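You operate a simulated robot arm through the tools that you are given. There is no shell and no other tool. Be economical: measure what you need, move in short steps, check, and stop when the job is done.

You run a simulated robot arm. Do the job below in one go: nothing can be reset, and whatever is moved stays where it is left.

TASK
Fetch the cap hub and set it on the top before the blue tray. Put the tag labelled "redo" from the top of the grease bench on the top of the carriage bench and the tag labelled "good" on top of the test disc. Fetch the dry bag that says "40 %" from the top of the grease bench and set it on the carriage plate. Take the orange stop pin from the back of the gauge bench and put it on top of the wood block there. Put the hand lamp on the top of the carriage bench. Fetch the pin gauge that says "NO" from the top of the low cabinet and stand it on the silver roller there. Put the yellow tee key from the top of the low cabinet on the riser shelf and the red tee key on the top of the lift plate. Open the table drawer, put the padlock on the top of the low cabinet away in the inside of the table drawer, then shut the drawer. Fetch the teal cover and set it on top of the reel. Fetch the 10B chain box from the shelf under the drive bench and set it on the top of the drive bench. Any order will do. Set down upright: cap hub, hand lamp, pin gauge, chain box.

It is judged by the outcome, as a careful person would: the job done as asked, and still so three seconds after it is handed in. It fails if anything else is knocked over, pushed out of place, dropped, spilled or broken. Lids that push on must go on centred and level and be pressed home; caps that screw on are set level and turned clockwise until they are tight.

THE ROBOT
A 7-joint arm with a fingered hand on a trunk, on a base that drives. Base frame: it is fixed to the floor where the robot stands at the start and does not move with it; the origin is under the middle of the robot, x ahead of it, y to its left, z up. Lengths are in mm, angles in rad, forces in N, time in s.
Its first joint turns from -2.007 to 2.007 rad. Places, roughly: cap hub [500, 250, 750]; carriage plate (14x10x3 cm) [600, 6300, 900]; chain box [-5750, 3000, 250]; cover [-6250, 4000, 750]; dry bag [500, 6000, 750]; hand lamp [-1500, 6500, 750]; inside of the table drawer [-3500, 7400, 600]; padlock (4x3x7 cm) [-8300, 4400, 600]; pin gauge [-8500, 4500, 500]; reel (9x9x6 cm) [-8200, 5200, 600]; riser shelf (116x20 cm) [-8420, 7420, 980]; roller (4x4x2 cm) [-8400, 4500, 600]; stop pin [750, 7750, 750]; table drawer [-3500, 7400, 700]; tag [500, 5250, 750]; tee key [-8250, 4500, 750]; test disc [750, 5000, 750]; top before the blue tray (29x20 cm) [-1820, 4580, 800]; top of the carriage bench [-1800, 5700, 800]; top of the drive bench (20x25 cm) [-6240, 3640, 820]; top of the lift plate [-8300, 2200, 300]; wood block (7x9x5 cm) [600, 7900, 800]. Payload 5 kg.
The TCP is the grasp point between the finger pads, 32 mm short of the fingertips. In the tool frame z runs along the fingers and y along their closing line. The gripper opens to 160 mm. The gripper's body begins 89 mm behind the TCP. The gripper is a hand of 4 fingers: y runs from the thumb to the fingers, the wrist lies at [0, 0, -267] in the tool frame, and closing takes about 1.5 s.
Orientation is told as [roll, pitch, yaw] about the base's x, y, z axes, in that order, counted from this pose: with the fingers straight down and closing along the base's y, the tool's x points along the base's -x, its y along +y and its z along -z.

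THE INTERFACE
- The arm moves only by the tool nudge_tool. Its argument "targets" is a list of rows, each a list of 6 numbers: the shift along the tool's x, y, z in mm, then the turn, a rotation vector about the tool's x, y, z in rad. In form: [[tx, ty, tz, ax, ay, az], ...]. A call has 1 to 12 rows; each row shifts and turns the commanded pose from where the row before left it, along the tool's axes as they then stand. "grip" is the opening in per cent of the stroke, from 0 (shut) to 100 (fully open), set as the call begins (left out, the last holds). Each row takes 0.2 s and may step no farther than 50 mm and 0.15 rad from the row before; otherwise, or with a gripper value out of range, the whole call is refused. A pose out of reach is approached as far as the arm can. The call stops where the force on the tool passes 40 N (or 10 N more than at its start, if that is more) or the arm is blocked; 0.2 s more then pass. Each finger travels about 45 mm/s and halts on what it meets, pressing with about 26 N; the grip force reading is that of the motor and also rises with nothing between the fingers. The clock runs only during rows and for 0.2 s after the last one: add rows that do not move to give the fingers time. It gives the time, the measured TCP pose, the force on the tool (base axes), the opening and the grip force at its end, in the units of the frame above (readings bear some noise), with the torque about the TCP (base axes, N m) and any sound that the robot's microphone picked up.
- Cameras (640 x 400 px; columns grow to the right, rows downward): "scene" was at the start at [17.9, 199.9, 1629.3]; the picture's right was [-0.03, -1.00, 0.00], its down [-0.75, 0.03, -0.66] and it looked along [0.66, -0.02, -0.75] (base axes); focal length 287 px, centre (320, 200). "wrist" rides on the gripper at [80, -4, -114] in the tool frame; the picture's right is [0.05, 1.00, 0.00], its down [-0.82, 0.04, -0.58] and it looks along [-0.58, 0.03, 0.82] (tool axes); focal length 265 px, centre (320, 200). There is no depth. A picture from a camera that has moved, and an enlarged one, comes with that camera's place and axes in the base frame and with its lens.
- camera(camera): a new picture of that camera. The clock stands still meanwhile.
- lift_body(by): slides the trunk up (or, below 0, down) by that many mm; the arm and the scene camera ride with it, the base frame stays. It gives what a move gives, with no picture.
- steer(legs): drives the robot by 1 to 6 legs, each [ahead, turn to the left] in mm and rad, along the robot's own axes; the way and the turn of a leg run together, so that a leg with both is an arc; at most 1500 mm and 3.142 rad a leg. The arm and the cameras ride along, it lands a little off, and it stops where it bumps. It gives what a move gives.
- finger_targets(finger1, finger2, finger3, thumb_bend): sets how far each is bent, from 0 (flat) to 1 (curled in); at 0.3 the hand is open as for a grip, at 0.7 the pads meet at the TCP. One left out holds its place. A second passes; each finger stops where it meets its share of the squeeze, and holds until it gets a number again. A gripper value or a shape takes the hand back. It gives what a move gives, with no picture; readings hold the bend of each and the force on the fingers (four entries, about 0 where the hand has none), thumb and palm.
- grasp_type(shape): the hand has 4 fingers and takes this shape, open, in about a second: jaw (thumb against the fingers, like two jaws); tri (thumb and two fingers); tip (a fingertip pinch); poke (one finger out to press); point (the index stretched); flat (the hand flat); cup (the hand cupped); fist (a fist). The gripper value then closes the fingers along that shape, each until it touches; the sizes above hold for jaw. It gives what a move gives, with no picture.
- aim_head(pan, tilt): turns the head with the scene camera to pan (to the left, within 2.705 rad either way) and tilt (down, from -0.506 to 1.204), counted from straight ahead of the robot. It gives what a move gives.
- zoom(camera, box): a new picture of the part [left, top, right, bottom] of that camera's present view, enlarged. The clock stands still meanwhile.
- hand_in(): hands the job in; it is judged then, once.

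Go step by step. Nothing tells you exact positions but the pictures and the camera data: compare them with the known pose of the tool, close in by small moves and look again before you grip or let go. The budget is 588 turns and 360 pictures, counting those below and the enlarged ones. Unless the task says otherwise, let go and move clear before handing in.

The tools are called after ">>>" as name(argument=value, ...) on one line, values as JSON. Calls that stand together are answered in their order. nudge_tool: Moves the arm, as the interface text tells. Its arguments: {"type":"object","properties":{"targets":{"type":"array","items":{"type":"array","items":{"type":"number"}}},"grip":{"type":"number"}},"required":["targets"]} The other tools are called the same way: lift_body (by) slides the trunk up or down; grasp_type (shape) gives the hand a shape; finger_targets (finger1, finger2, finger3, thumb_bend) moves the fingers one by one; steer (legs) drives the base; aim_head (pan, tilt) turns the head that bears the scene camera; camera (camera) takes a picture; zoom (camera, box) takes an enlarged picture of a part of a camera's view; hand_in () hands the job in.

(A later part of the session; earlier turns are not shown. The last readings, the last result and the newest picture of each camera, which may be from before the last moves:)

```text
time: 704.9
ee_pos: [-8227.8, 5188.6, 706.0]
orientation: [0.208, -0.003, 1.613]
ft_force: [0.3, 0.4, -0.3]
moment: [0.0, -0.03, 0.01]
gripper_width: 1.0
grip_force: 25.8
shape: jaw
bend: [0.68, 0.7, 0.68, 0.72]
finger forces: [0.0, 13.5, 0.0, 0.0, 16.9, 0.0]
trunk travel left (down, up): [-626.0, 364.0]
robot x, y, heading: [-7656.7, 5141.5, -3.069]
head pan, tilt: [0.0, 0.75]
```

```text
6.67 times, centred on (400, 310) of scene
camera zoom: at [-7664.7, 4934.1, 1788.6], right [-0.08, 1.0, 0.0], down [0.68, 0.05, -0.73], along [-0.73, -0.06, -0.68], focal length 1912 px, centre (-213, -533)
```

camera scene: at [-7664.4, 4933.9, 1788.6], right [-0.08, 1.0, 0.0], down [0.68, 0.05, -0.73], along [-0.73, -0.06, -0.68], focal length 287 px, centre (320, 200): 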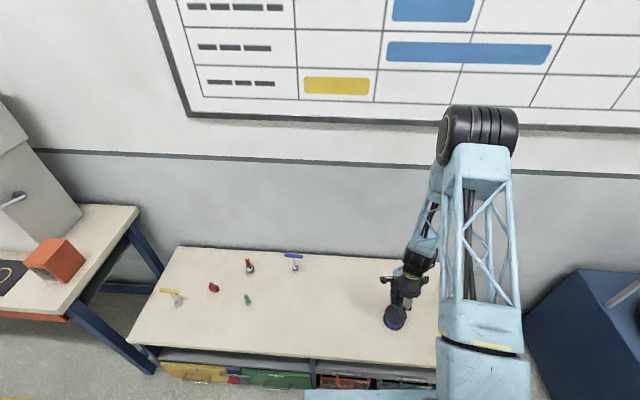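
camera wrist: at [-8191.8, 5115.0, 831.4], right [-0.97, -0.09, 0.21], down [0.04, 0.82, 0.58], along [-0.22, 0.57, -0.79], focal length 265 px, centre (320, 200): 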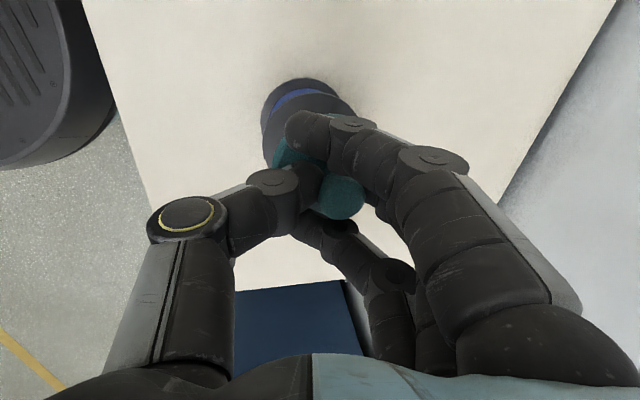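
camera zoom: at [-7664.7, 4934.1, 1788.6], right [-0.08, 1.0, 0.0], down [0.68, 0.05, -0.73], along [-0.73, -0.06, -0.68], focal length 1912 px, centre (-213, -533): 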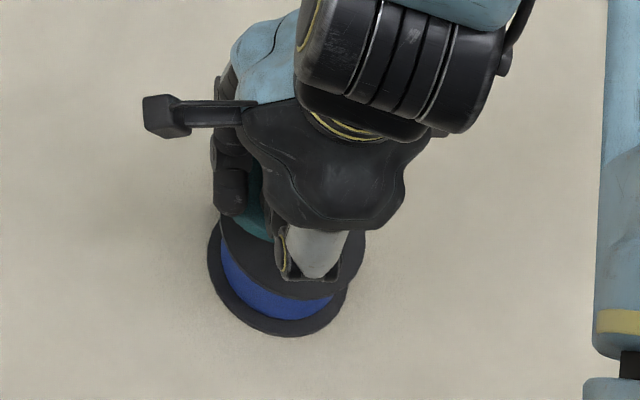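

>>> nudge_tool(targets=[[-5, 0, 0, 0, 0, 0], [0, -1.2, 5.9, 0, 0, 0], [0, -0.4, 2, 0, 0, 0], [0, -0.4, 2, 0, 0, 0], [0, 0, 0, 0, 0, 0]])

>>> zoom(camera="wrist", box=[220, 60, 420, 220])

```text
time: 706.1
ee_pos: [-8228.8, 5193.2, 696.4]
orientation: [0.209, -0.003, 1.612]
ft_force: [-0.8, 0.6, -0.3]
moment: [-0.01, -0.03, 0.0]
gripper_width: 1.0
grip_force: 26.0
shape: jaw
bend: [0.68, 0.7, 0.68, 0.72]
finger forces: [0.1, 13.6, 0.0, 0.0, 17.0, 0.0]
trunk travel left (down, up): [-626.0, 364.0]
robot x, y, heading: [-7657.4, 5141.4, -3.064]
head pan, tilt: [0.0, 0.75]
```

```text
2.50 times, centred on (320, 140) of wrist
camera zoom: at [-8197.8, 5113.8, 806.1], right [-0.97, -0.09, 0.21], down [0.04, 0.82, 0.58], along [-0.22, 0.57, -0.79], focal length 664 px, centre (320, 350)
```

zoom: 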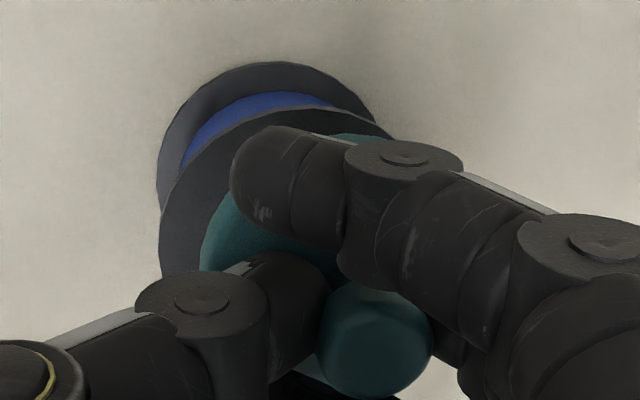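

>>> nudge_tool(targets=[[-1, -0.4, 2, 0, 0, 0], [0, -0.4, 2, 0, 0, 0], [0, -0.4, 2, 0, 0, 0], [0, 0, 0, 0, 0, 0]])

>>> nudge_tool(targets=[[0, -0.4, 2, 0, 0, 0], [0, -0.4, 2, 0, 0, 0], [0, 0, 0, 0, 0, 0]])

```text
time: 707.1
ee_pos: [-8227.6, 5194.1, 689.9]
orientation: [0.208, -0.005, 1.614]
ft_force: [0.0, -0.7, -0.7]
moment: [-0.02, -0.04, -0.02]
gripper_width: 0.8
grip_force: 25.6
shape: jaw
bend: [0.68, 0.7, 0.68, 0.72]
finger forces: [0.1, 13.6, 0.0, 0.0, 17.1, 0.1]
trunk travel left (down, up): [-626.0, 364.0]
robot x, y, heading: [-7658.5, 5143.9, -3.066]
head pan, tilt: [0.0, 0.75]
```

```text
time: 707.9
ee_pos: [-8227.7, 5194.1, 685.7]
orientation: [0.207, -0.005, 1.613]
ft_force: [-0.6, 0.4, -1.3]
moment: [-0.02, 0.01, -0.02]
gripper_width: 0.9
grip_force: 26.0
shape: jaw
bend: [0.68, 0.7, 0.68, 0.72]
finger forces: [0.0, 13.5, 0.0, 0.0, 17.2, 0.0]
trunk travel left (down, up): [-626.0, 364.0]
robot x, y, heading: [-7658.4, 5137.2, -3.067]
head pan, tilt: [0.0, 0.75]
```

>>> nudge_tool(targets=[[0, -0.4, 2, 0, 0, 0], [0, -0.4, 2, 0, 0, 0], [0, -0.4, 2, 0, 0, 0], [0, 0, 0, 0, 0, 0]])

>>> nudge_tool(targets=[[0, -0.4, 2, 0, 0, 0], [0, -0.4, 2, 0, 0, 0], [0, 0, 0, 0, 0, 0]])

>>> zoom(camera="wrist", box=[220, 60, 420, 220])

```text
time: 708.9
ee_pos: [-8226.2, 5194.7, 679.9]
orientation: [0.208, -0.004, 1.613]
ft_force: [0.0, -0.3, 0.2]
moment: [0.0, -0.01, 0.0]
gripper_width: 1.0
grip_force: 26.1
shape: jaw
bend: [0.68, 0.7, 0.68, 0.72]
finger forces: [0.0, 13.6, 0.0, 0.0, 17.1, 0.0]
trunk travel left (down, up): [-626.0, 364.0]
robot x, y, heading: [-7656.3, 5139.7, -3.063]
head pan, tilt: [0.0, 0.75]
```

```text
time: 709.7
ee_pos: [-8227.3, 5195.2, 676.8]
orientation: [0.207, -0.002, 1.612]
ft_force: [-0.2, 0.3, -0.2]
moment: [-0.01, 0.01, 0.03]
gripper_width: 0.7
grip_force: 26.1
shape: jaw
bend: [0.68, 0.7, 0.68, 0.72]
finger forces: [0.1, 13.7, 0.0, 0.0, 17.2, 0.0]
trunk travel left (down, up): [-626.0, 364.0]
robot x, y, heading: [-7655.2, 5138.6, -3.067]
head pan, tilt: [0.0, 0.75]
```

```text
2.50 times, centred on (320, 140) of wrist
camera zoom: at [-8196.5, 5115.2, 786.0], right [-0.97, -0.09, 0.21], down [0.04, 0.82, 0.58], along [-0.22, 0.57, -0.79], focal length 664 px, centre (320, 350)
```

zoom: 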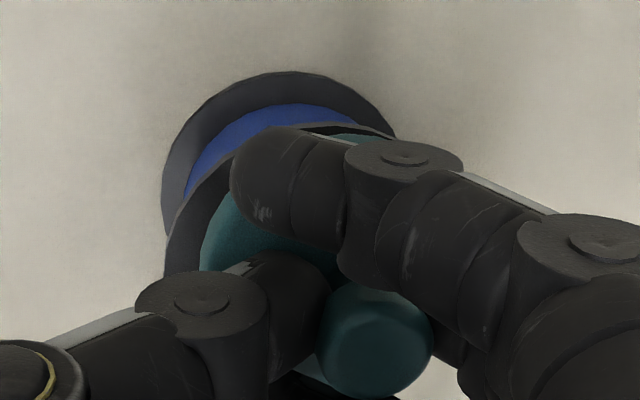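

>>> nudge_tool(targets=[[-6, 0, 0, 0, 0, 0], [0, -0.4, 2, 0, 0, 0], [0, -0.4, 2, 0, 0, 0], [0, -0.4, 2, 0, 0, 0], [0, 0, 0, 0, 0, 0]])

>>> zoom(camera="wrist", box=[220, 60, 420, 220])

```text
time: 710.9
ee_pos: [-8228.5, 5201.8, 670.0]
orientation: [0.208, -0.004, 1.613]
ft_force: [-0.7, -0.3, 0.0]
moment: [-0.05, -0.02, -0.01]
gripper_width: 0.7
grip_force: 26.1
shape: jaw
bend: [0.68, 0.7, 0.68, 0.72]
finger forces: [0.1, 13.6, 0.0, 0.1, 17.1, 0.0]
trunk travel left (down, up): [-626.0, 364.0]
robot x, y, heading: [-7654.9, 5138.6, -3.065]
head pan, tilt: [0.0, 0.75]
```

```text
2.50 times, centred on (320, 140) of wrist
camera zoom: at [-8197.3, 5121.2, 779.6], right [-0.97, -0.09, 0.21], down [0.04, 0.82, 0.58], along [-0.22, 0.57, -0.79], focal length 664 px, centre (320, 350)
```

zoom: 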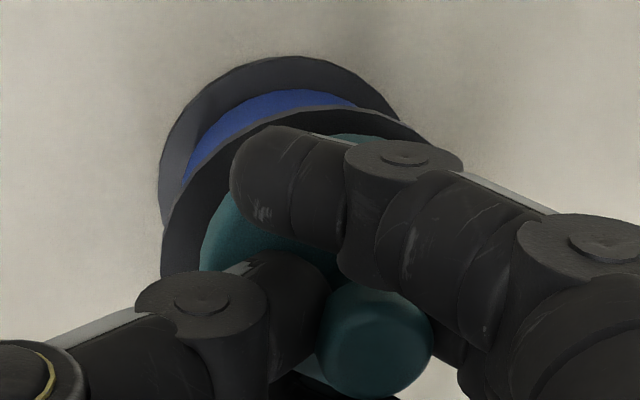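

>>> nudge_tool(targets=[[0, -0.6, 3, 0, 0, 0], [0, -0.6, 3, 0, 0, 0], [0, -0.4, 2, 0, 0, 0], [0, 0, 0, 0, 0, 0]])

>>> nudge_tool(targets=[[0, -0.4, 2, 0, 0, 0], [0, -0.4, 2, 0, 0, 0], [0, -0.4, 2, 0, 0, 0], [0, 0, 0, 0, 0, 0]])

>>> zoom(camera="wrist", box=[220, 60, 420, 220])

```text
time: 711.9
ee_pos: [-8227.4, 5199.7, 661.8]
orientation: [0.21, -0.002, 1.613]
ft_force: [0.4, 0.4, 0.4]
moment: [-0.06, -0.01, 0.01]
gripper_width: 1.0
grip_force: 26.4
shape: jaw
bend: [0.68, 0.7, 0.68, 0.72]
finger forces: [0.0, 13.6, 0.0, 0.1, 17.2, 0.0]
trunk travel left (down, up): [-626.0, 364.0]
robot x, y, heading: [-7655.9, 5143.3, -3.069]
head pan, tilt: [0.0, 0.75]
```

```text
time: 712.9
ee_pos: [-8228.6, 5200.2, 657.5]
orientation: [0.208, -0.002, 1.613]
ft_force: [5.2, -0.7, 24.9]
moment: [-0.1, 0.26, 0.07]
gripper_width: 2.4
grip_force: 26.3
shape: jaw
bend: [0.68, 0.7, 0.68, 0.73]
finger forces: [1.0, 21.2, 0.3, 0.0, 30.0, 0.0]
trunk travel left (down, up): [-626.0, 364.0]
robot x, y, heading: [-7657.1, 5138.3, -3.063]
head pan, tilt: [0.0, 0.75]
```

```text
2.50 times, centred on (320, 140) of wrist
camera zoom: at [-8197.2, 5120.8, 767.3], right [-0.97, -0.09, 0.21], down [0.04, 0.82, 0.58], along [-0.22, 0.57, -0.79], focal length 664 px, centre (320, 350)
```

zoom: 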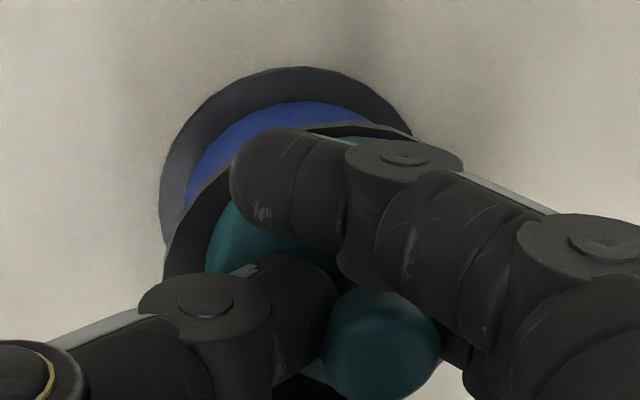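

>>> nudge_tool(targets=[[0, 1, -4.9, 0, 0, 0], [-5, 0, 0, 0, 0, 0], [0, -0.6, 2.9, 0, 0, 0], [0, -0.4, 2, 0, 0, 0], [0, 0, 0, 0, 0, 0]])

>>> zoom(camera="wrist", box=[220, 60, 420, 220])

```text
time: 714.1
ee_pos: [-8226.7, 5206.1, 657.3]
orientation: [0.209, -0.003, 1.611]
ft_force: [2.1, 0.9, 21.4]
moment: [-0.07, 0.38, -0.01]
gripper_width: 2.1
grip_force: 25.3
shape: jaw
bend: [0.69, 0.7, 0.68, 0.73]
finger forces: [0.0, 22.1, 0.9, 0.1, 26.5, 0.0]
trunk travel left (down, up): [-626.0, 364.0]
robot x, y, heading: [-7654.6, 5137.3, -3.066]
head pan, tilt: [0.0, 0.75]
```

```text
2.50 times, centred on (320, 140) of wrist
camera zoom: at [-8197.4, 5126.1, 767.2], right [-0.97, -0.09, 0.21], down [0.04, 0.82, 0.58], along [-0.22, 0.57, -0.79], focal length 664 px, centre (320, 350)
```

zoom: 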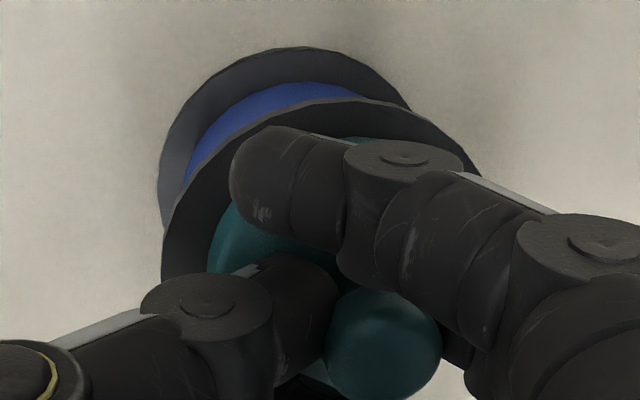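

Centred now. Release and rise.

>>> nudge_tool(targets=[[0, 0.2, -1, 0, 0, 0], [0, 0, 0, 0, 0, 0], [0, 0, 0, 0, 0, 0], [0, 0, 0, 0, 0, 0], [0, 0, 0, 0, 0, 0], [0, 0, 0, 0, 0, 0]], grip=42)

>>> nudge_tool(targets=[[0, 4, -20, 0, 0, 0], [0, 8, -40, 0.1, 0, 0], [0, 0, -45, 0.1, 0, 0], [0, 0, -45, 0, 0, 0], [0, 0, 0, 0, 0, 0]])

>>> camera(camera="wrist")

```text
time: 715.5
ee_pos: [-8228.0, 5204.8, 657.7]
orientation: [0.209, -0.005, 1.612]
ft_force: [-3.6, -1.9, 35.2]
moment: [-0.01, -0.33, -0.02]
gripper_width: 55.5
grip_force: 0.0
shape: jaw
bend: [0.73, 0.73, 0.73, 0.78]
finger forces: [0.0, 0.0, 0.0, 0.0, 34.8, 0.1]
trunk travel left (down, up): [-626.0, 364.0]
robot x, y, heading: [-7656.8, 5139.8, -3.071]
head pan, tilt: [0.0, 0.75]
```

```text
time: 716.7
ee_pos: [-8220.1, 5207.1, 810.0]
orientation: [0.007, -0.004, 1.613]
ft_force: [-0.7, -0.4, 0.1]
moment: [0.02, -0.02, -0.01]
gripper_width: 66.8
grip_force: 0.0
shape: jaw
bend: [0.73, 0.73, 0.73, 0.7]
finger forces: [0.1, 0.0, 0.0, 0.0, 0.0, 0.0]
trunk travel left (down, up): [-626.0, 364.0]
robot x, y, heading: [-7658.6, 5139.8, -3.064]
head pan, tilt: [0.0, 0.75]
```

```text
95 pictures are left
camera wrist: at [-8212.2, 5126.1, 923.2], right [-1.0, -0.09, 0.01], down [-0.07, 0.81, 0.58], along [-0.06, 0.58, -0.81], focal length 265 px, centre (320, 200)
```

wrist: 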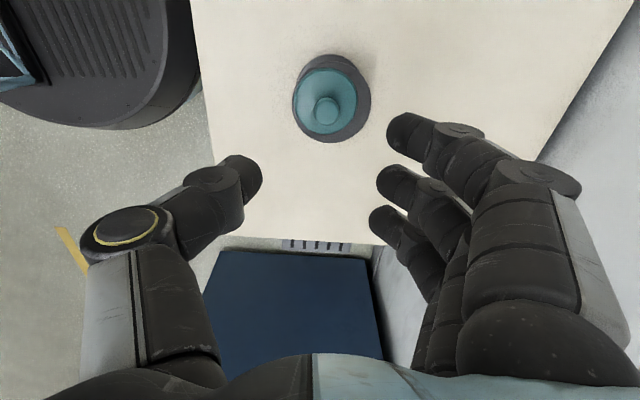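

The cover sits on the reel but ~6 mm off-centre. I'll use the closing jaw to nudge its knob to centre, with the hand vertical and clear of the flange.

>>> nudge_tool(targets=[[1, 17, 45, 0.007, 0, 0], [0, 0, 45, 0, 0, 0], [0, 0, 40, 0, 0, 0], [0, 0, 20, 0, 0, 0], [0, 0, 0, 0, 0, 0]])

>>> nudge_tool(targets=[[0, 0, 0, 0, 0, 0], [0, 0, 0, 0, 0, 0], [0, 0, 0, 0, 0, 0], [0, 0, 0, 0, 0, 0], [0, 0, 0, 0, 0, 0]], grip=9)

>>> nudge_tool(targets=[[0, 0, 0, 0, 0, 0], [0, 0, 0, 0, 0, 0], [0, 0, 0, 0, 0, 0], [0, 0, 0, 0, 0, 0]], grip=42)

>>> nudge_tool(targets=[[0, 0, -30, 0, 0, 0], [0, 0, -45, 0, 0, 0], [0, 0, -45, 0, 0, 0], [0, 0, -45, 0, 0, 0], [0, 0, 0, 0, 0, 0]])

>>> camera(camera="wrist")

```text
time: 717.9
ee_pos: [-8239.6, 5205.4, 656.7]
orientation: [0.001, -0.004, 1.612]
ft_force: [0.7, -0.5, 19.2]
moment: [0.01, -0.95, -0.06]
gripper_width: 67.5
grip_force: 0.0
shape: jaw
bend: [0.73, 0.73, 0.73, 0.71]
finger forces: [0.0, 0.0, 0.1, 0.0, 19.6, 0.0]
trunk travel left (down, up): [-626.0, 364.0]
robot x, y, heading: [-7655.7, 5136.9, -3.07]
head pan, tilt: [0.0, 0.75]
```

```text
time: 719.1
ee_pos: [-8240.8, 5204.8, 657.8]
orientation: [0.004, -0.004, 1.614]
ft_force: [-3.4, -0.8, 28.4]
moment: [-0.05, -0.31, -0.02]
gripper_width: 38.7
grip_force: 25.7
shape: jaw
bend: [0.7, 0.74, 0.71, 0.7]
finger forces: [10.1, 14.9, 9.2, 0.0, 34.9, 0.0]
trunk travel left (down, up): [-626.0, 364.0]
robot x, y, heading: [-7654.9, 5138.9, -3.067]
head pan, tilt: [0.0, 0.75]
```

```text
time: 720.1
ee_pos: [-8238.8, 5204.0, 656.2]
orientation: [0.002, -0.003, 1.611]
ft_force: [0.3, -0.1, 20.8]
moment: [-0.02, -0.87, 0.0]
gripper_width: 64.5
grip_force: 0.1
shape: jaw
bend: [0.73, 0.73, 0.73, 0.72]
finger forces: [0.0, 0.1, 0.0, 0.1, 23.6, 0.0]
trunk travel left (down, up): [-626.0, 364.0]
robot x, y, heading: [-7658.5, 5138.6, -3.064]
head pan, tilt: [0.0, 0.75]
```

```text
time: 721.3
ee_pos: [-8239.7, 5205.2, 824.0]
orientation: [0.0, -0.003, 1.612]
ft_force: [0.2, -0.1, 0.6]
moment: [-0.01, -0.02, 0.0]
gripper_width: 66.9
grip_force: 0.0
shape: jaw
bend: [0.73, 0.73, 0.73, 0.7]
finger forces: [0.1, 0.0, 0.0, 0.0, 0.0, 0.0]
trunk travel left (down, up): [-626.0, 364.0]
robot x, y, heading: [-7658.9, 5138.1, -3.071]
head pan, tilt: [0.0, 0.75]
```

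```text
94 pictures are left
camera wrist: at [-8232.4, 5124.3, 937.5], right [-1.0, -0.09, 0.0], down [-0.08, 0.81, 0.58], along [-0.05, 0.58, -0.81], focal length 265 px, centre (320, 200)
```

wrist: 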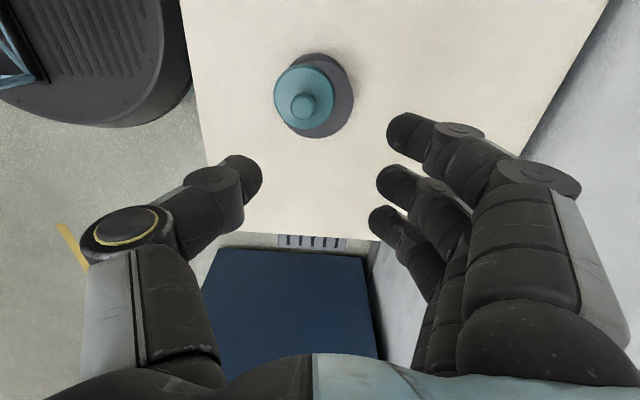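

The thumb pressed on the disc. Retry 12 mm higher so only the knob is touched.

>>> nudge_tool(targets=[[0, -7, 45, 0, 0, 0], [0, 0, 45, 0, 0, 0], [0, 0, 40, 0, 0, 0], [0, 0, 24, 0, 0, 0], [0, 0, 0, 0, 0, 0]])

>>> nudge_tool(targets=[[0, 0, 0, 0, 0, 0], [0, 0, 0, 0, 0, 0], [0, 0, 0, 0, 0, 0], [0, 0, 0, 0, 0, 0], [0, 0, 0, 0, 0, 0]], grip=9)

>>> zoom(camera="wrist", box=[220, 60, 420, 220])

```text
time: 722.5
ee_pos: [-8231.9, 5204.4, 668.6]
orientation: [0.002, -0.004, 1.612]
ft_force: [0.6, 0.2, 0.0]
moment: [0.01, 0.04, -0.03]
gripper_width: 66.8
grip_force: 0.0
shape: jaw
bend: [0.73, 0.73, 0.73, 0.7]
finger forces: [0.0, 0.0, 0.1, 0.0, 0.0, 0.0]
trunk travel left (down, up): [-626.0, 364.0]
robot x, y, heading: [-7659.0, 5138.5, -3.066]
head pan, tilt: [0.0, 0.75]
```

```text
time: 723.7
ee_pos: [-8233.2, 5205.1, 667.8]
orientation: [0.002, -0.004, 1.612]
ft_force: [-0.6, -0.8, 3.9]
moment: [-0.04, 0.12, 0.06]
gripper_width: 3.9
grip_force: 22.9
shape: jaw
bend: [0.68, 0.71, 0.68, 0.71]
finger forces: [0.0, 12.3, 0.0, 0.1, 13.6, 0.0]
trunk travel left (down, up): [-626.0, 364.0]
robot x, y, heading: [-7657.6, 5139.0, -3.063]
head pan, tilt: [0.0, 0.75]
```

```text
2.50 times, centred on (320, 140) of wrist
camera zoom: at [-8225.3, 5124.3, 782.0], right [-1.0, -0.09, 0.0], down [-0.08, 0.81, 0.58], along [-0.06, 0.58, -0.81], focal length 664 px, centre (320, 350)
```

zoom: 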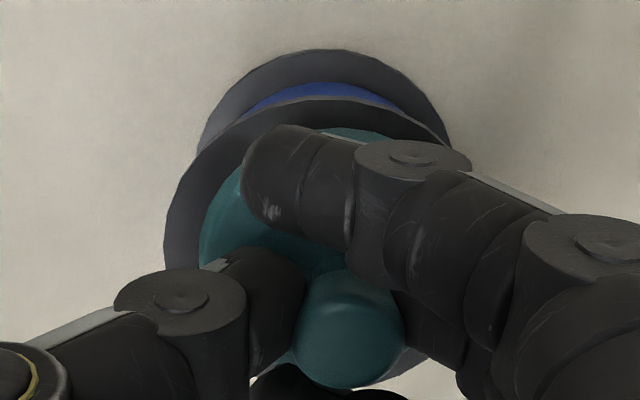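

Centred now. Open and rise.

>>> nudge_tool(targets=[[0, 0, 0, 0, 0, 0], [0, 0, 0, 0, 0, 0], [0, 0, 0, 0, 0, 0], [0, 0, 0, 0, 0, 0]], grip=42)

>>> nudge_tool(targets=[[0, 0, -30, 0, 0, 0], [0, 0, -45, 0, 0, 0], [0, 0, -45, 0, 0, 0], [0, 0, -45, 0, 0, 0], [0, 0, 0, 0, 0, 0]])

>>> camera(camera="wrist")

```text
time: 724.7
ee_pos: [-8232.0, 5204.6, 668.4]
orientation: [0.0, -0.003, 1.613]
ft_force: [0.7, 0.1, 0.4]
moment: [0.0, -0.03, -0.04]
gripper_width: 66.1
grip_force: 0.0
shape: jaw
bend: [0.73, 0.73, 0.73, 0.7]
finger forces: [0.0, 0.1, 0.0, 0.1, 0.1, 0.1]
trunk travel left (down, up): [-626.0, 364.0]
robot x, y, heading: [-7652.7, 5138.6, -3.069]
head pan, tilt: [0.0, 0.75]
```

```text
time: 725.9
ee_pos: [-8230.9, 5204.1, 834.8]
orientation: [0.0, -0.005, 1.613]
ft_force: [0.2, 0.0, -0.2]
moment: [-0.02, 0.04, 0.0]
gripper_width: 66.5
grip_force: 0.1
shape: jaw
bend: [0.73, 0.73, 0.73, 0.7]
finger forces: [0.0, 0.0, 0.1, 0.0, 0.1, 0.0]
trunk travel left (down, up): [-626.0, 364.0]
robot x, y, heading: [-7657.0, 5142.7, -3.071]
head pan, tilt: [0.0, 0.75]
```

```text
92 pictures are left
camera wrist: at [-8224.4, 5123.8, 948.2], right [-1.0, -0.09, 0.0], down [-0.08, 0.81, 0.58], along [-0.05, 0.58, -0.81], focal length 265 px, centre (320, 200)
```

wrist: 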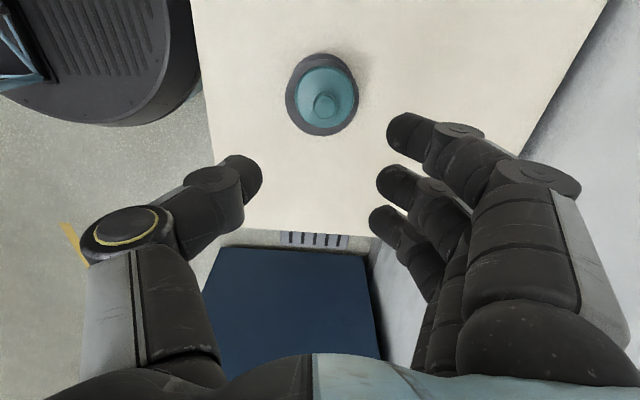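

The cover is centred on the reel. Next the yellow tee key: reposition to its front.

>>> steer(legs=[[-300, 0], [0, 1.5], [870, 0], [0, -1.571], [290, 0]])

>>> camera(camera="scene")

>>> camera(camera="wrist")

```text
time: 741.4
ee_pos: [-8225.6, 4441.9, 835.2]
orientation: [0.003, -0.004, 1.486]
ft_force: [0.6, 0.4, 0.0]
moment: [0.01, -0.02, -0.03]
gripper_width: 66.8
grip_force: 0.0
shape: jaw
bend: [0.73, 0.73, 0.73, 0.7]
finger forces: [0.0, 0.1, 0.0, 0.0, 0.0, 0.1]
trunk travel left (down, up): [-626.0, 364.0]
robot x, y, heading: [-7661.7, 4304.9, 3.088]
head pan, tilt: [0.0, 0.75]
```

```text
91 pictures are left
camera scene: at [-7697.2, 4102.0, 1788.5], right [0.05, 1.0, 0.0], down [0.68, -0.04, -0.73], along [-0.73, 0.04, -0.68], focal length 287 px, centre (320, 200)
```

scene: 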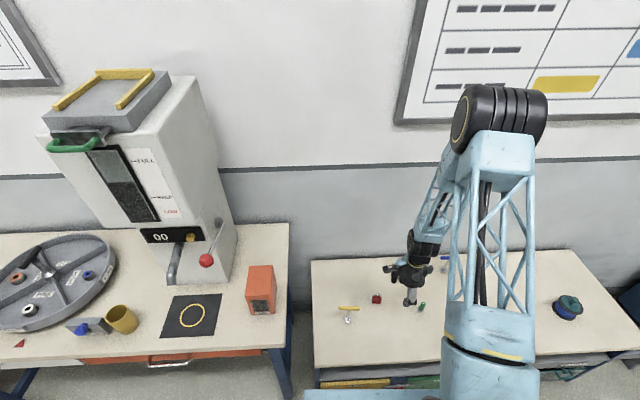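

```text
90 pictures are left
camera wrist: at [-8228.3, 4361.3, 947.7], right [-1.0, 0.03, 0.0], down [0.03, 0.81, 0.58], along [0.02, 0.58, -0.81], focal length 265 px, centre (320, 200)
```

wrist: 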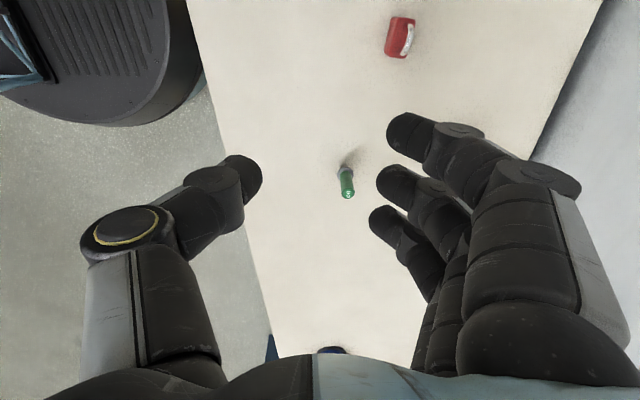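

>>> nudge_tool(targets=[[48, -1.4, 0, 0, 0, -0.042], [48, -1.4, 0, 0, 0, -0.042], [48, 0, 0, 0, 0, 0], [48, 0, 0, 0, 0, 0], [0, 0, 30, 0, 0, 0], [0, 0, 0, 0, 0, 0]])

>>> camera(camera="wrist")

```text
time: 742.8
ee_pos: [-8227.1, 4250.7, 804.2]
orientation: [0.0, -0.005, 1.569]
ft_force: [-0.9, 0.5, 0.0]
moment: [0.02, 0.01, 0.0]
gripper_width: 66.9
grip_force: 0.0
shape: jaw
bend: [0.73, 0.73, 0.73, 0.7]
finger forces: [0.0, 0.0, 0.0, 0.1, 0.1, 0.0]
trunk travel left (down, up): [-626.0, 364.0]
robot x, y, heading: [-7663.8, 4305.7, 3.092]
head pan, tilt: [0.0, 0.75]
```

```text
89 pictures are left
camera wrist: at [-8224.0, 4169.2, 917.8], right [-1.0, -0.05, 0.0], down [-0.04, 0.81, 0.58], along [-0.03, 0.58, -0.81], focal length 265 px, centre (320, 200)
```

wrist: 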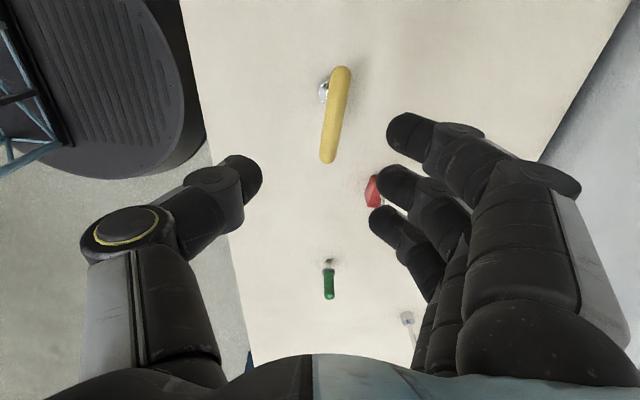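

>>> nudge_tool(targets=[[7, 13.5, 25, 0, 0, 0.078], [0, 0, 30, 0, 0, 0.078], [0, 0, 30, 0, 0, 0], [0, 0, 0, 0, 0, 0]])

>>> camera(camera="wrist")

```text
time: 743.8
ee_pos: [-8240.1, 4244.5, 720.3]
orientation: [0.002, -0.004, 1.412]
ft_force: [-0.9, 0.1, 0.7]
moment: [-0.01, -0.02, 0.01]
gripper_width: 66.5
grip_force: 0.1
shape: jaw
bend: [0.73, 0.73, 0.73, 0.7]
finger forces: [0.0, 0.1, 0.0, 0.0, 0.0, 0.0]
trunk travel left (down, up): [-626.0, 364.0]
robot x, y, heading: [-7662.1, 4308.1, 3.087]
head pan, tilt: [0.0, 0.75]
```

```text
88 pictures are left
camera wrist: at [-8249.6, 4162.9, 833.0], right [-0.99, 0.11, 0.0], down [0.09, 0.81, 0.58], along [0.06, 0.58, -0.81], focal length 265 px, centre (320, 200)
```

wrist: 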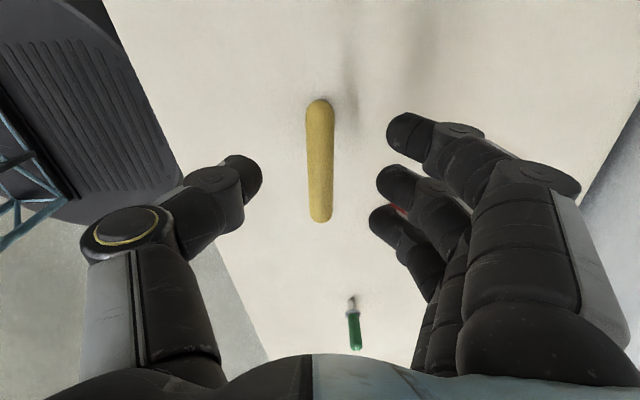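

>>> nudge_tool(targets=[[0, 1, 25, 0, 0, 0], [0, 0, 15, 0, 0, 0], [0, 0, 0, 0, 0, 0]])

>>> nudge_tool(targets=[[0, 0, 0, 0, 0, 0], [0, 0, 0, 0, 0, 0], [0, 0, 0, 0, 0, 0], [0, 0, 0, 0, 0, 0], [0, 0, 0, 0, 0, 0], [0, 0, 0, 0, 0, 0]], grip=0)

>>> nudge_tool(targets=[[0, 0, -25, 0, 0, 0], [0, 0, -45, 0, 0, 0], [0, 0, -45, 0, 0, 0], [0, 0, -45, 0, 0, 0], [0, 0, -45, 0, 0, 0], [0, 0, -45, 0, 0, 0], [0, 0, -45, 0, 0, 0]])

>>> camera(camera="wrist")

```text
time: 744.5
ee_pos: [-8241.6, 4243.5, 679.2]
orientation: [0.002, -0.004, 1.414]
ft_force: [0.5, -0.2, -0.7]
moment: [0.0, -0.02, -0.01]
gripper_width: 66.7
grip_force: 0.0
shape: jaw
bend: [0.73, 0.73, 0.73, 0.7]
finger forces: [0.1, 0.0, 0.0, 0.0, 0.0, 0.0]
trunk travel left (down, up): [-626.0, 364.0]
robot x, y, heading: [-7664.7, 4304.3, 3.085]
head pan, tilt: [0.0, 0.75]
```

```text
time: 746.0
ee_pos: [-8242.8, 4244.6, 680.0]
orientation: [0.002, -0.003, 1.413]
ft_force: [0.0, -0.6, 0.1]
moment: [0.04, 0.01, 0.0]
gripper_width: 0.0
grip_force: 25.9
shape: jaw
bend: [0.68, 0.71, 0.68, 0.71]
finger forces: [5.8, 7.9, 6.3, 0.1, 21.3, 0.1]
trunk travel left (down, up): [-626.0, 364.0]
robot x, y, heading: [-7664.6, 4304.9, 3.09]
head pan, tilt: [0.0, 0.75]
```

```text
time: 747.5
ee_pos: [-8238.7, 4242.5, 975.6]
orientation: [-0.001, -0.005, 1.413]
ft_force: [0.2, 0.6, -1.3]
moment: [0.01, 0.02, -0.02]
gripper_width: 0.0
grip_force: 26.1
shape: jaw
bend: [0.68, 0.71, 0.68, 0.71]
finger forces: [6.0, 8.1, 6.2, 0.0, 22.0, 0.0]
trunk travel left (down, up): [-626.0, 364.0]
robot x, y, heading: [-7661.8, 4307.0, 3.091]
head pan, tilt: [0.0, 0.75]
```

```text
87 pictures are left
camera wrist: at [-8248.3, 4161.8, 1089.4], right [-0.99, 0.1, 0.0], down [0.09, 0.81, 0.58], along [0.06, 0.58, -0.81], focal length 265 px, centre (320, 200)
```

wrist: 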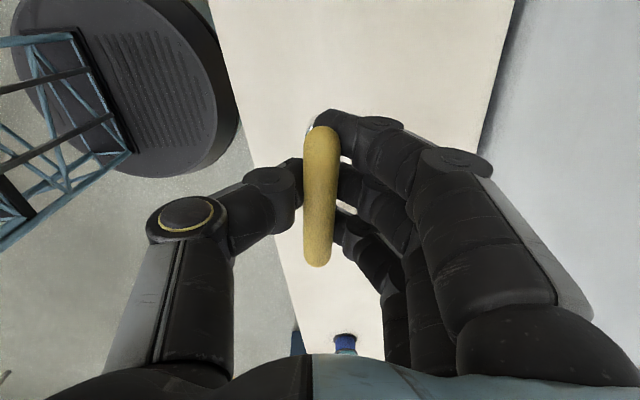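

Good grip on the yellow key. Drive north to the packing bench with the riser shelf.

>>> steer(legs=[[-350, 0], [0, -1.52], [1500, 0], [1500, 0], [90, 0], [0, 1.571]])

>>> lift_body(by=150)

>>> aim_head(pan=0, tilt=0.6)

>>> camera(camera="scene")

```text
time: 771.9
ee_pos: [-7903.3, 7233.7, 975.8]
orientation: [0.002, -0.004, 1.468]
ft_force: [0.1, -0.6, -1.6]
moment: [-0.02, 0.02, 0.0]
gripper_width: 0.1
grip_force: 26.0
shape: jaw
bend: [0.68, 0.71, 0.68, 0.71]
finger forces: [5.9, 8.5, 6.2, 0.0, 20.3, 0.0]
trunk travel left (down, up): [-626.0, 364.0]
robot x, y, heading: [-7332.1, 7331.6, -3.136]
head pan, tilt: [0.0, 0.75]
```

```text
time: 773.6
ee_pos: [-7905.2, 7235.5, 1125.5]
orientation: [0.002, -0.004, 1.47]
ft_force: [-0.1, -0.4, -1.5]
moment: [0.01, 0.01, 0.01]
gripper_width: 0.0
grip_force: 25.7
shape: jaw
bend: [0.68, 0.71, 0.68, 0.71]
finger forces: [5.9, 8.5, 6.2, 0.0, 20.3, 0.0]
trunk travel left (down, up): [-776.0, 214.0]
robot x, y, heading: [-7326.0, 7331.6, -3.138]
head pan, tilt: [0.0, 0.75]
```

```text
time: 774.3
ee_pos: [-7904.1, 7234.7, 1125.8]
orientation: [0.001, -0.005, 1.47]
ft_force: [0.4, -0.4, -2.5]
moment: [-0.02, 0.0, -0.07]
gripper_width: 0.0
grip_force: 25.7
shape: jaw
bend: [0.68, 0.71, 0.68, 0.71]
finger forces: [5.9, 8.5, 6.1, 0.0, 20.3, 0.1]
trunk travel left (down, up): [-776.0, 214.0]
robot x, y, heading: [-7326.8, 7329.7, -3.139]
head pan, tilt: [0.0, 0.6]
```

```text
86 pictures are left
camera scene: at [-7359.0, 7124.8, 1951.3], right [0.0, 1.0, 0.0], down [0.57, 0.0, -0.82], along [-0.82, 0.0, -0.57], focal length 287 px, centre (320, 200)
```

scene: 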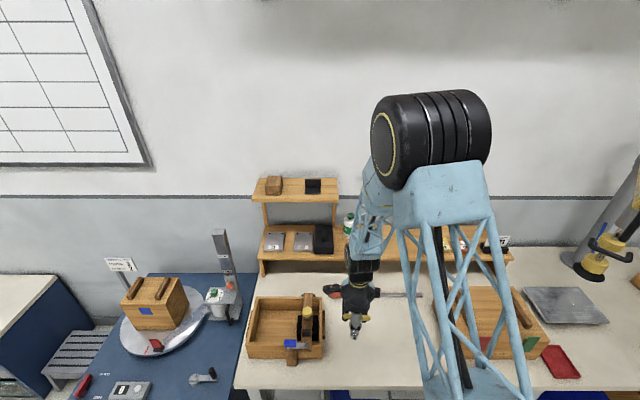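

The free stretch of the riser shelf is at y≈7430, x≈−8390. I'll move forward slightly and bring the key over.

>>> steer(legs=[[95, 0]])

>>> nudge_tool(targets=[[-39, 4, 0, 0, 0, 0], [-39, 4, 0, 0, 0, 0], [-39, 4, 0, 0, 0, 0], [-39, 4, 0, 0, 0, 0], [-39, 4, 0, 0, 0, 0], [4.3, 43, 0, 0, 0, 0], [4.3, 43, 0, 0, 0, 0], [4.3, 43, 0, 0, 0, 0], [4.3, 43, 0, 0, 0, 0], [4.3, 43, 0, 0, 0, 0], [4.3, 43, 0, 0, 0, 0], [0, 0, 0, 0, 0, 0]])

>>> camera(camera="scene")

>>> camera(camera="wrist")

```text
time: 775.5
ee_pos: [-7998.9, 7235.3, 1125.1]
orientation: [0.0, -0.003, 1.468]
ft_force: [-0.2, 0.3, -1.1]
moment: [-0.03, -0.05, 0.0]
gripper_width: 0.1
grip_force: 25.9
shape: jaw
bend: [0.68, 0.71, 0.68, 0.71]
finger forces: [5.9, 8.5, 6.2, 0.0, 20.5, 0.0]
trunk travel left (down, up): [-776.0, 214.0]
robot x, y, heading: [-7422.9, 7327.1, -3.14]
head pan, tilt: [0.0, 0.6]
```

```text
time: 778.1
ee_pos: [-8254.2, 7430.7, 1125.0]
orientation: [0.001, -0.003, 1.471]
ft_force: [-0.6, -0.2, -2.2]
moment: [0.01, -0.01, 0.03]
gripper_width: 0.0
grip_force: 26.1
shape: jaw
bend: [0.68, 0.71, 0.68, 0.71]
finger forces: [6.0, 8.8, 6.1, 0.0, 21.0, 0.0]
trunk travel left (down, up): [-776.0, 214.0]
robot x, y, heading: [-7425.8, 7328.5, -3.137]
head pan, tilt: [0.0, 0.6]
```

```text
85 pictures are left
camera scene: at [-7451.0, 7124.6, 1951.5], right [0.0, 1.0, 0.0], down [0.56, 0.0, -0.83], along [-0.83, 0.0, -0.56], focal length 287 px, centre (320, 200)
```

scene: 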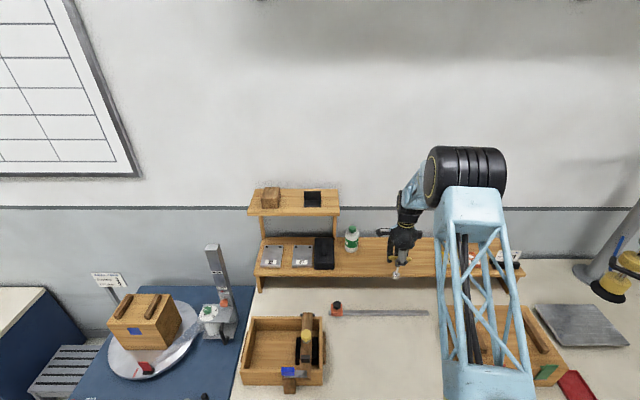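

```text
84 pictures are left
camera wrist: at [-8259.3, 7349.6, 1238.9], right [-1.0, 0.05, 0.0], down [0.04, 0.81, 0.58], along [0.03, 0.58, -0.81], focal length 265 px, centre (320, 200)
```

wrist: 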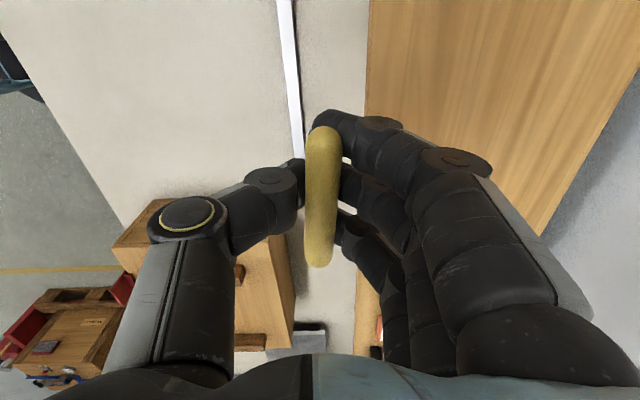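

>>> nudge_tool(targets=[[4.5, 45, 0, 0, 0, 0], [4.5, 45, 0, 0, 0, 0], [4.5, 45, 0, 0, 0, 0], [0, 0, 25, 0, 0, 0], [0, 0, 15, 0, 0, 0], [0, 0, 0, 0, 0, 0]])

>>> zoom(camera="scene", box=[340, 200, 460, 300])

```text
time: 779.5
ee_pos: [-8390.7, 7430.8, 1086.6]
orientation: [0.0, -0.004, 1.47]
ft_force: [0.6, -0.8, -1.7]
moment: [-0.01, 0.02, -0.01]
gripper_width: 0.2
grip_force: 25.4
shape: jaw
bend: [0.71, 0.71, 0.71, 0.75]
finger forces: [0.8, 0.0, 1.8, 0.1, 0.1, 0.0]
trunk travel left (down, up): [-776.0, 214.0]
robot x, y, heading: [-7420.7, 7330.1, -3.133]
head pan, tilt: [0.0, 0.6]
```

```text
4.00 times, centred on (400, 250) of scene
camera zoom: at [-7451.5, 7124.6, 1951.3], right [0.0, 1.0, 0.0], down [0.56, 0.0, -0.83], along [-0.83, 0.0, -0.56], focal length 1148 px, centre (0, 0)
```

zoom: 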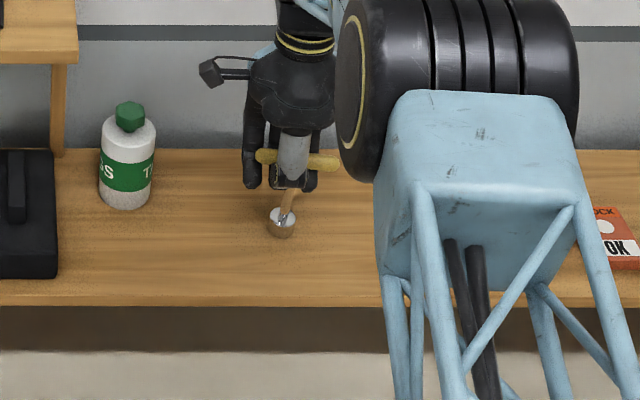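

The key's foot is standing on the shelf with the bar just above the closed fingers. Opening, it should stay standing.

>>> nudge_tool(targets=[[0, 0, 0, 0, 0, 0], [0, 0, 0, 0, 0, 0], [0, 0, 0, 0, 0, 0], [0, 0, 0, 0, 0, 0], [0, 0, 0, 0, 0, 0], [0, 0, 0, 0, 0, 0]], grip=60)

>>> zoom(camera="scene", box=[340, 200, 460, 300])

```text
time: 780.9
ee_pos: [-8390.5, 7431.7, 1086.9]
orientation: [0.002, -0.003, 1.471]
ft_force: [0.1, 0.1, -0.4]
moment: [-0.01, 0.02, 0.03]
gripper_width: 95.7
grip_force: 0.2
shape: jaw
bend: [0.71, 0.71, 0.71, 0.69]
finger forces: [0.1, 0.0, 0.0, 0.0, 0.0, 0.1]
trunk travel left (down, up): [-776.0, 214.0]
robot x, y, heading: [-7423.4, 7328.5, -3.136]
head pan, tilt: [0.0, 0.6]
```

```text
4.00 times, centred on (400, 250) of scene
camera zoom: at [-7452.0, 7124.6, 1951.4], right [0.0, 1.0, 0.0], down [0.57, 0.0, -0.82], along [-0.82, 0.0, -0.57], focal length 1148 px, centre (0, 0)
```

zoom: 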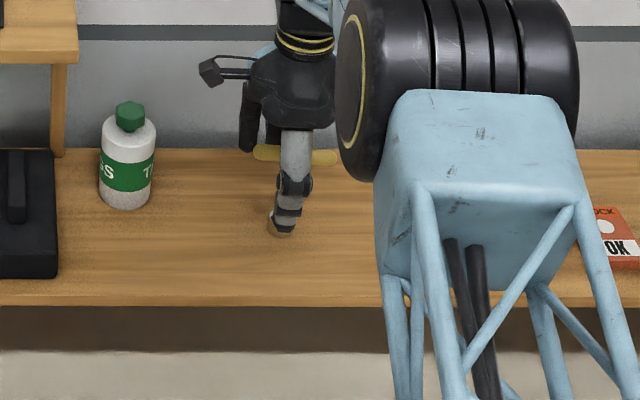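

The key stands on the shelf. Rise straight up and check.

>>> nudge_tool(targets=[[0, 0, -15, 0, 0, 0], [0, 0, -25, 0, 0, 0], [0, 0, -35, 0, 0, 0], [0, 0, -40, 0, 0, 0], [0, 0, 0, 0, 0, 0]])

>>> zoom(camera="scene", box=[340, 190, 460, 290])

```text
time: 782.1
ee_pos: [-8393.3, 7431.6, 1202.0]
orientation: [0.001, -0.005, 1.47]
ft_force: [-0.3, 0.6, 0.3]
moment: [0.01, -0.01, -0.02]
gripper_width: 95.8
grip_force: 0.0
shape: jaw
bend: [0.71, 0.71, 0.71, 0.69]
finger forces: [0.0, 0.0, 0.0, 0.0, 0.0, 0.0]
trunk travel left (down, up): [-776.0, 214.0]
robot x, y, heading: [-7424.9, 7331.5, -3.139]
head pan, tilt: [0.0, 0.6]
```

```text
4.00 times, centred on (400, 240) of scene
camera zoom: at [-7452.7, 7124.7, 1951.3], right [0.0, 1.0, 0.0], down [0.57, 0.0, -0.82], along [-0.82, 0.0, -0.57], focal length 1148 px, centre (0, 40)
```

zoom: 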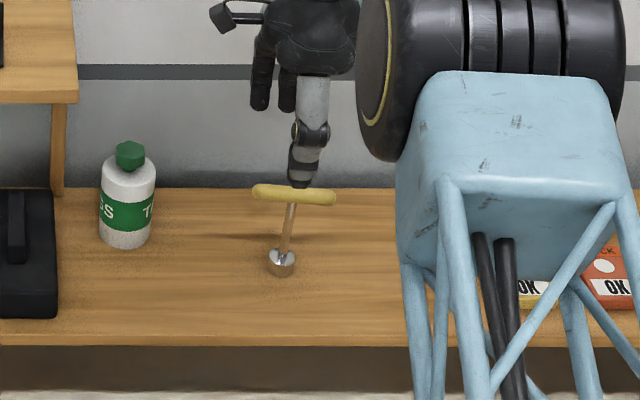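

The yellow key stands on the riser shelf. Finally the drawer and padlock: first I'll go and open the table drawer.

>>> nudge_tool(targets=[[0, -48, 0, 0, 0, 0], [0, -48, 0, 0, 0, 0], [0, -48, 0, 0, 0, 0], [0, -48, 0, 0, 0, 0], [0, -48, 0, 0, 0, 0], [0, -48, 0, 0, 0, 0], [0, -48, 0, 0, 0, 0], [0, -48, 0, 0, 0, 0], [0, -48, 0, 0, 0, 0], [0, -48, 0, 0, 0, 0]])

>>> steer(legs=[[-300, 0], [0, -1.574], [980, 0], [0, -1.571], [1500, 0], [1500, 0]])

>>> steer(legs=[[620, 0], [0, -1.571]])

>>> aim_head(pan=0, tilt=0.8)

>>> camera(camera="scene")

```text
time: 784.3
ee_pos: [-7914.4, 7384.8, 1200.3]
orientation: [0.003, -0.004, 1.471]
ft_force: [0.1, 0.0, 0.2]
moment: [-0.01, 0.06, 0.0]
gripper_width: 96.0
grip_force: 0.1
shape: jaw
bend: [0.71, 0.71, 0.71, 0.69]
finger forces: [0.0, 0.0, 0.1, 0.1, 0.0, 0.1]
trunk travel left (down, up): [-776.0, 214.0]
robot x, y, heading: [-7428.6, 7331.0, -3.141]
head pan, tilt: [0.0, 0.6]
```

```text
time: 812.7
ee_pos: [-3626.4, 8287.8, 1200.3]
orientation: [-0.001, -0.004, -1.666]
ft_force: [-0.1, 0.1, 0.0]
moment: [0.01, 0.01, -0.02]
gripper_width: 95.8
grip_force: 0.1
shape: jaw
bend: [0.71, 0.71, 0.71, 0.69]
finger forces: [0.1, 0.0, 0.0, 0.1, 0.0, 0.0]
trunk travel left (down, up): [-776.0, 214.0]
robot x, y, heading: [-4121.1, 8339.6, 0.016]
head pan, tilt: [0.0, 0.6]
```

```text
time: 820.0
ee_pos: [-3552.0, 7855.0, 1200.5]
orientation: [0.002, -0.002, 3.058]
ft_force: [-0.9, 0.0, 1.3]
moment: [0.02, 0.01, 0.0]
gripper_width: 95.8
grip_force: 0.0
shape: jaw
bend: [0.71, 0.71, 0.71, 0.69]
finger forces: [0.0, 0.0, 0.0, 0.1, 0.0, 0.0]
trunk travel left (down, up): [-776.0, 214.0]
robot x, y, heading: [-3507.0, 8348.1, -1.55]
head pan, tilt: [0.0, 0.6]
```

```text
time: 820.7
ee_pos: [-3552.8, 7855.8, 1199.6]
orientation: [0.003, -0.002, 3.061]
ft_force: [0.1, -0.8, 1.1]
moment: [0.03, -0.03, 0.01]
gripper_width: 95.8
grip_force: 0.0
shape: jaw
bend: [0.71, 0.71, 0.71, 0.69]
finger forces: [0.0, 0.0, 0.0, 0.0, 0.0, 0.0]
trunk travel left (down, up): [-776.0, 214.0]
robot x, y, heading: [-3506.1, 8348.8, -1.546]
head pan, tilt: [0.0, 0.799]
```

```text
80 pictures are left
camera scene: at [-3302.8, 8330.5, 1934.6], right [-1.0, -0.02, 0.0], down [-0.02, 0.72, -0.7], along [0.02, -0.7, -0.72], focal length 287 px, centre (320, 200)
```

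scene: 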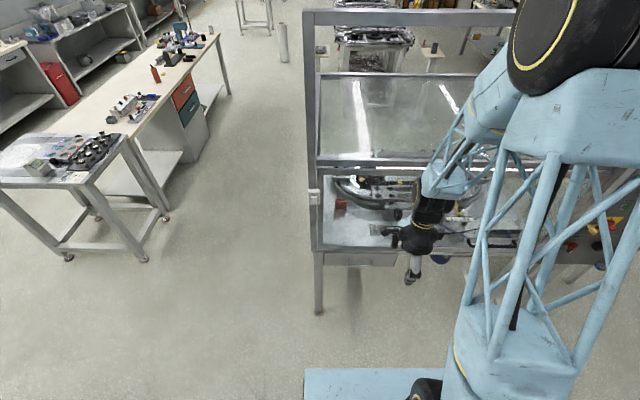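

>>> lift_body(by=-400)

>>> aim_head(pan=-0.15, tilt=0.75)

>>> camera(camera="scene")

```text
time: 824.5
ee_pos: [-3553.1, 7855.2, 800.5]
orientation: [0.001, -0.004, 3.06]
ft_force: [0.9, -0.4, -0.1]
moment: [0.02, -0.02, -0.02]
gripper_width: 96.0
grip_force: 0.1
shape: jaw
bend: [0.71, 0.71, 0.71, 0.69]
finger forces: [0.0, 0.1, 0.0, 0.1, 0.0, 0.0]
trunk travel left (down, up): [-376.0, 614.0]
robot x, y, heading: [-3510.7, 8348.7, -1.556]
head pan, tilt: [0.0, 0.799]
```

```text
time: 825.2
ee_pos: [-3553.7, 7854.4, 800.2]
orientation: [0.001, -0.004, 3.058]
ft_force: [0.5, 1.0, -0.5]
moment: [0.01, 0.05, -0.01]
gripper_width: 96.1
grip_force: 0.1
shape: jaw
bend: [0.71, 0.71, 0.71, 0.69]
finger forces: [0.1, 0.1, 0.0, 0.1, 0.0, 0.1]
trunk travel left (down, up): [-376.0, 614.0]
robot x, y, heading: [-3502.6, 8347.9, -1.551]
head pan, tilt: [-0.15, 0.75]
```

```text
79 pictures are left
camera scene: at [-3315.1, 8328.9, 1538.5], right [-0.99, 0.13, 0.0], down [0.09, 0.68, -0.73], along [-0.09, -0.73, -0.68], focal length 287 px, centre (320, 200)
```

scene: 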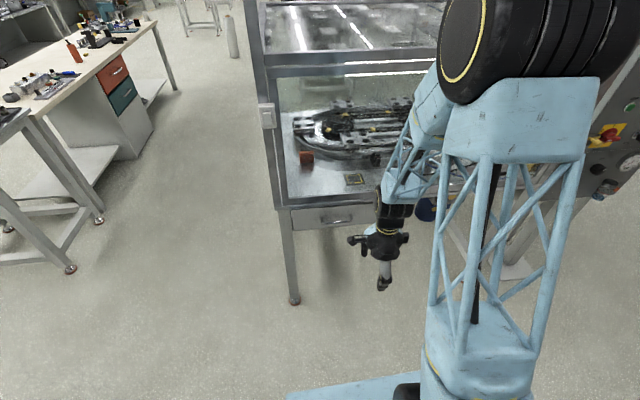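

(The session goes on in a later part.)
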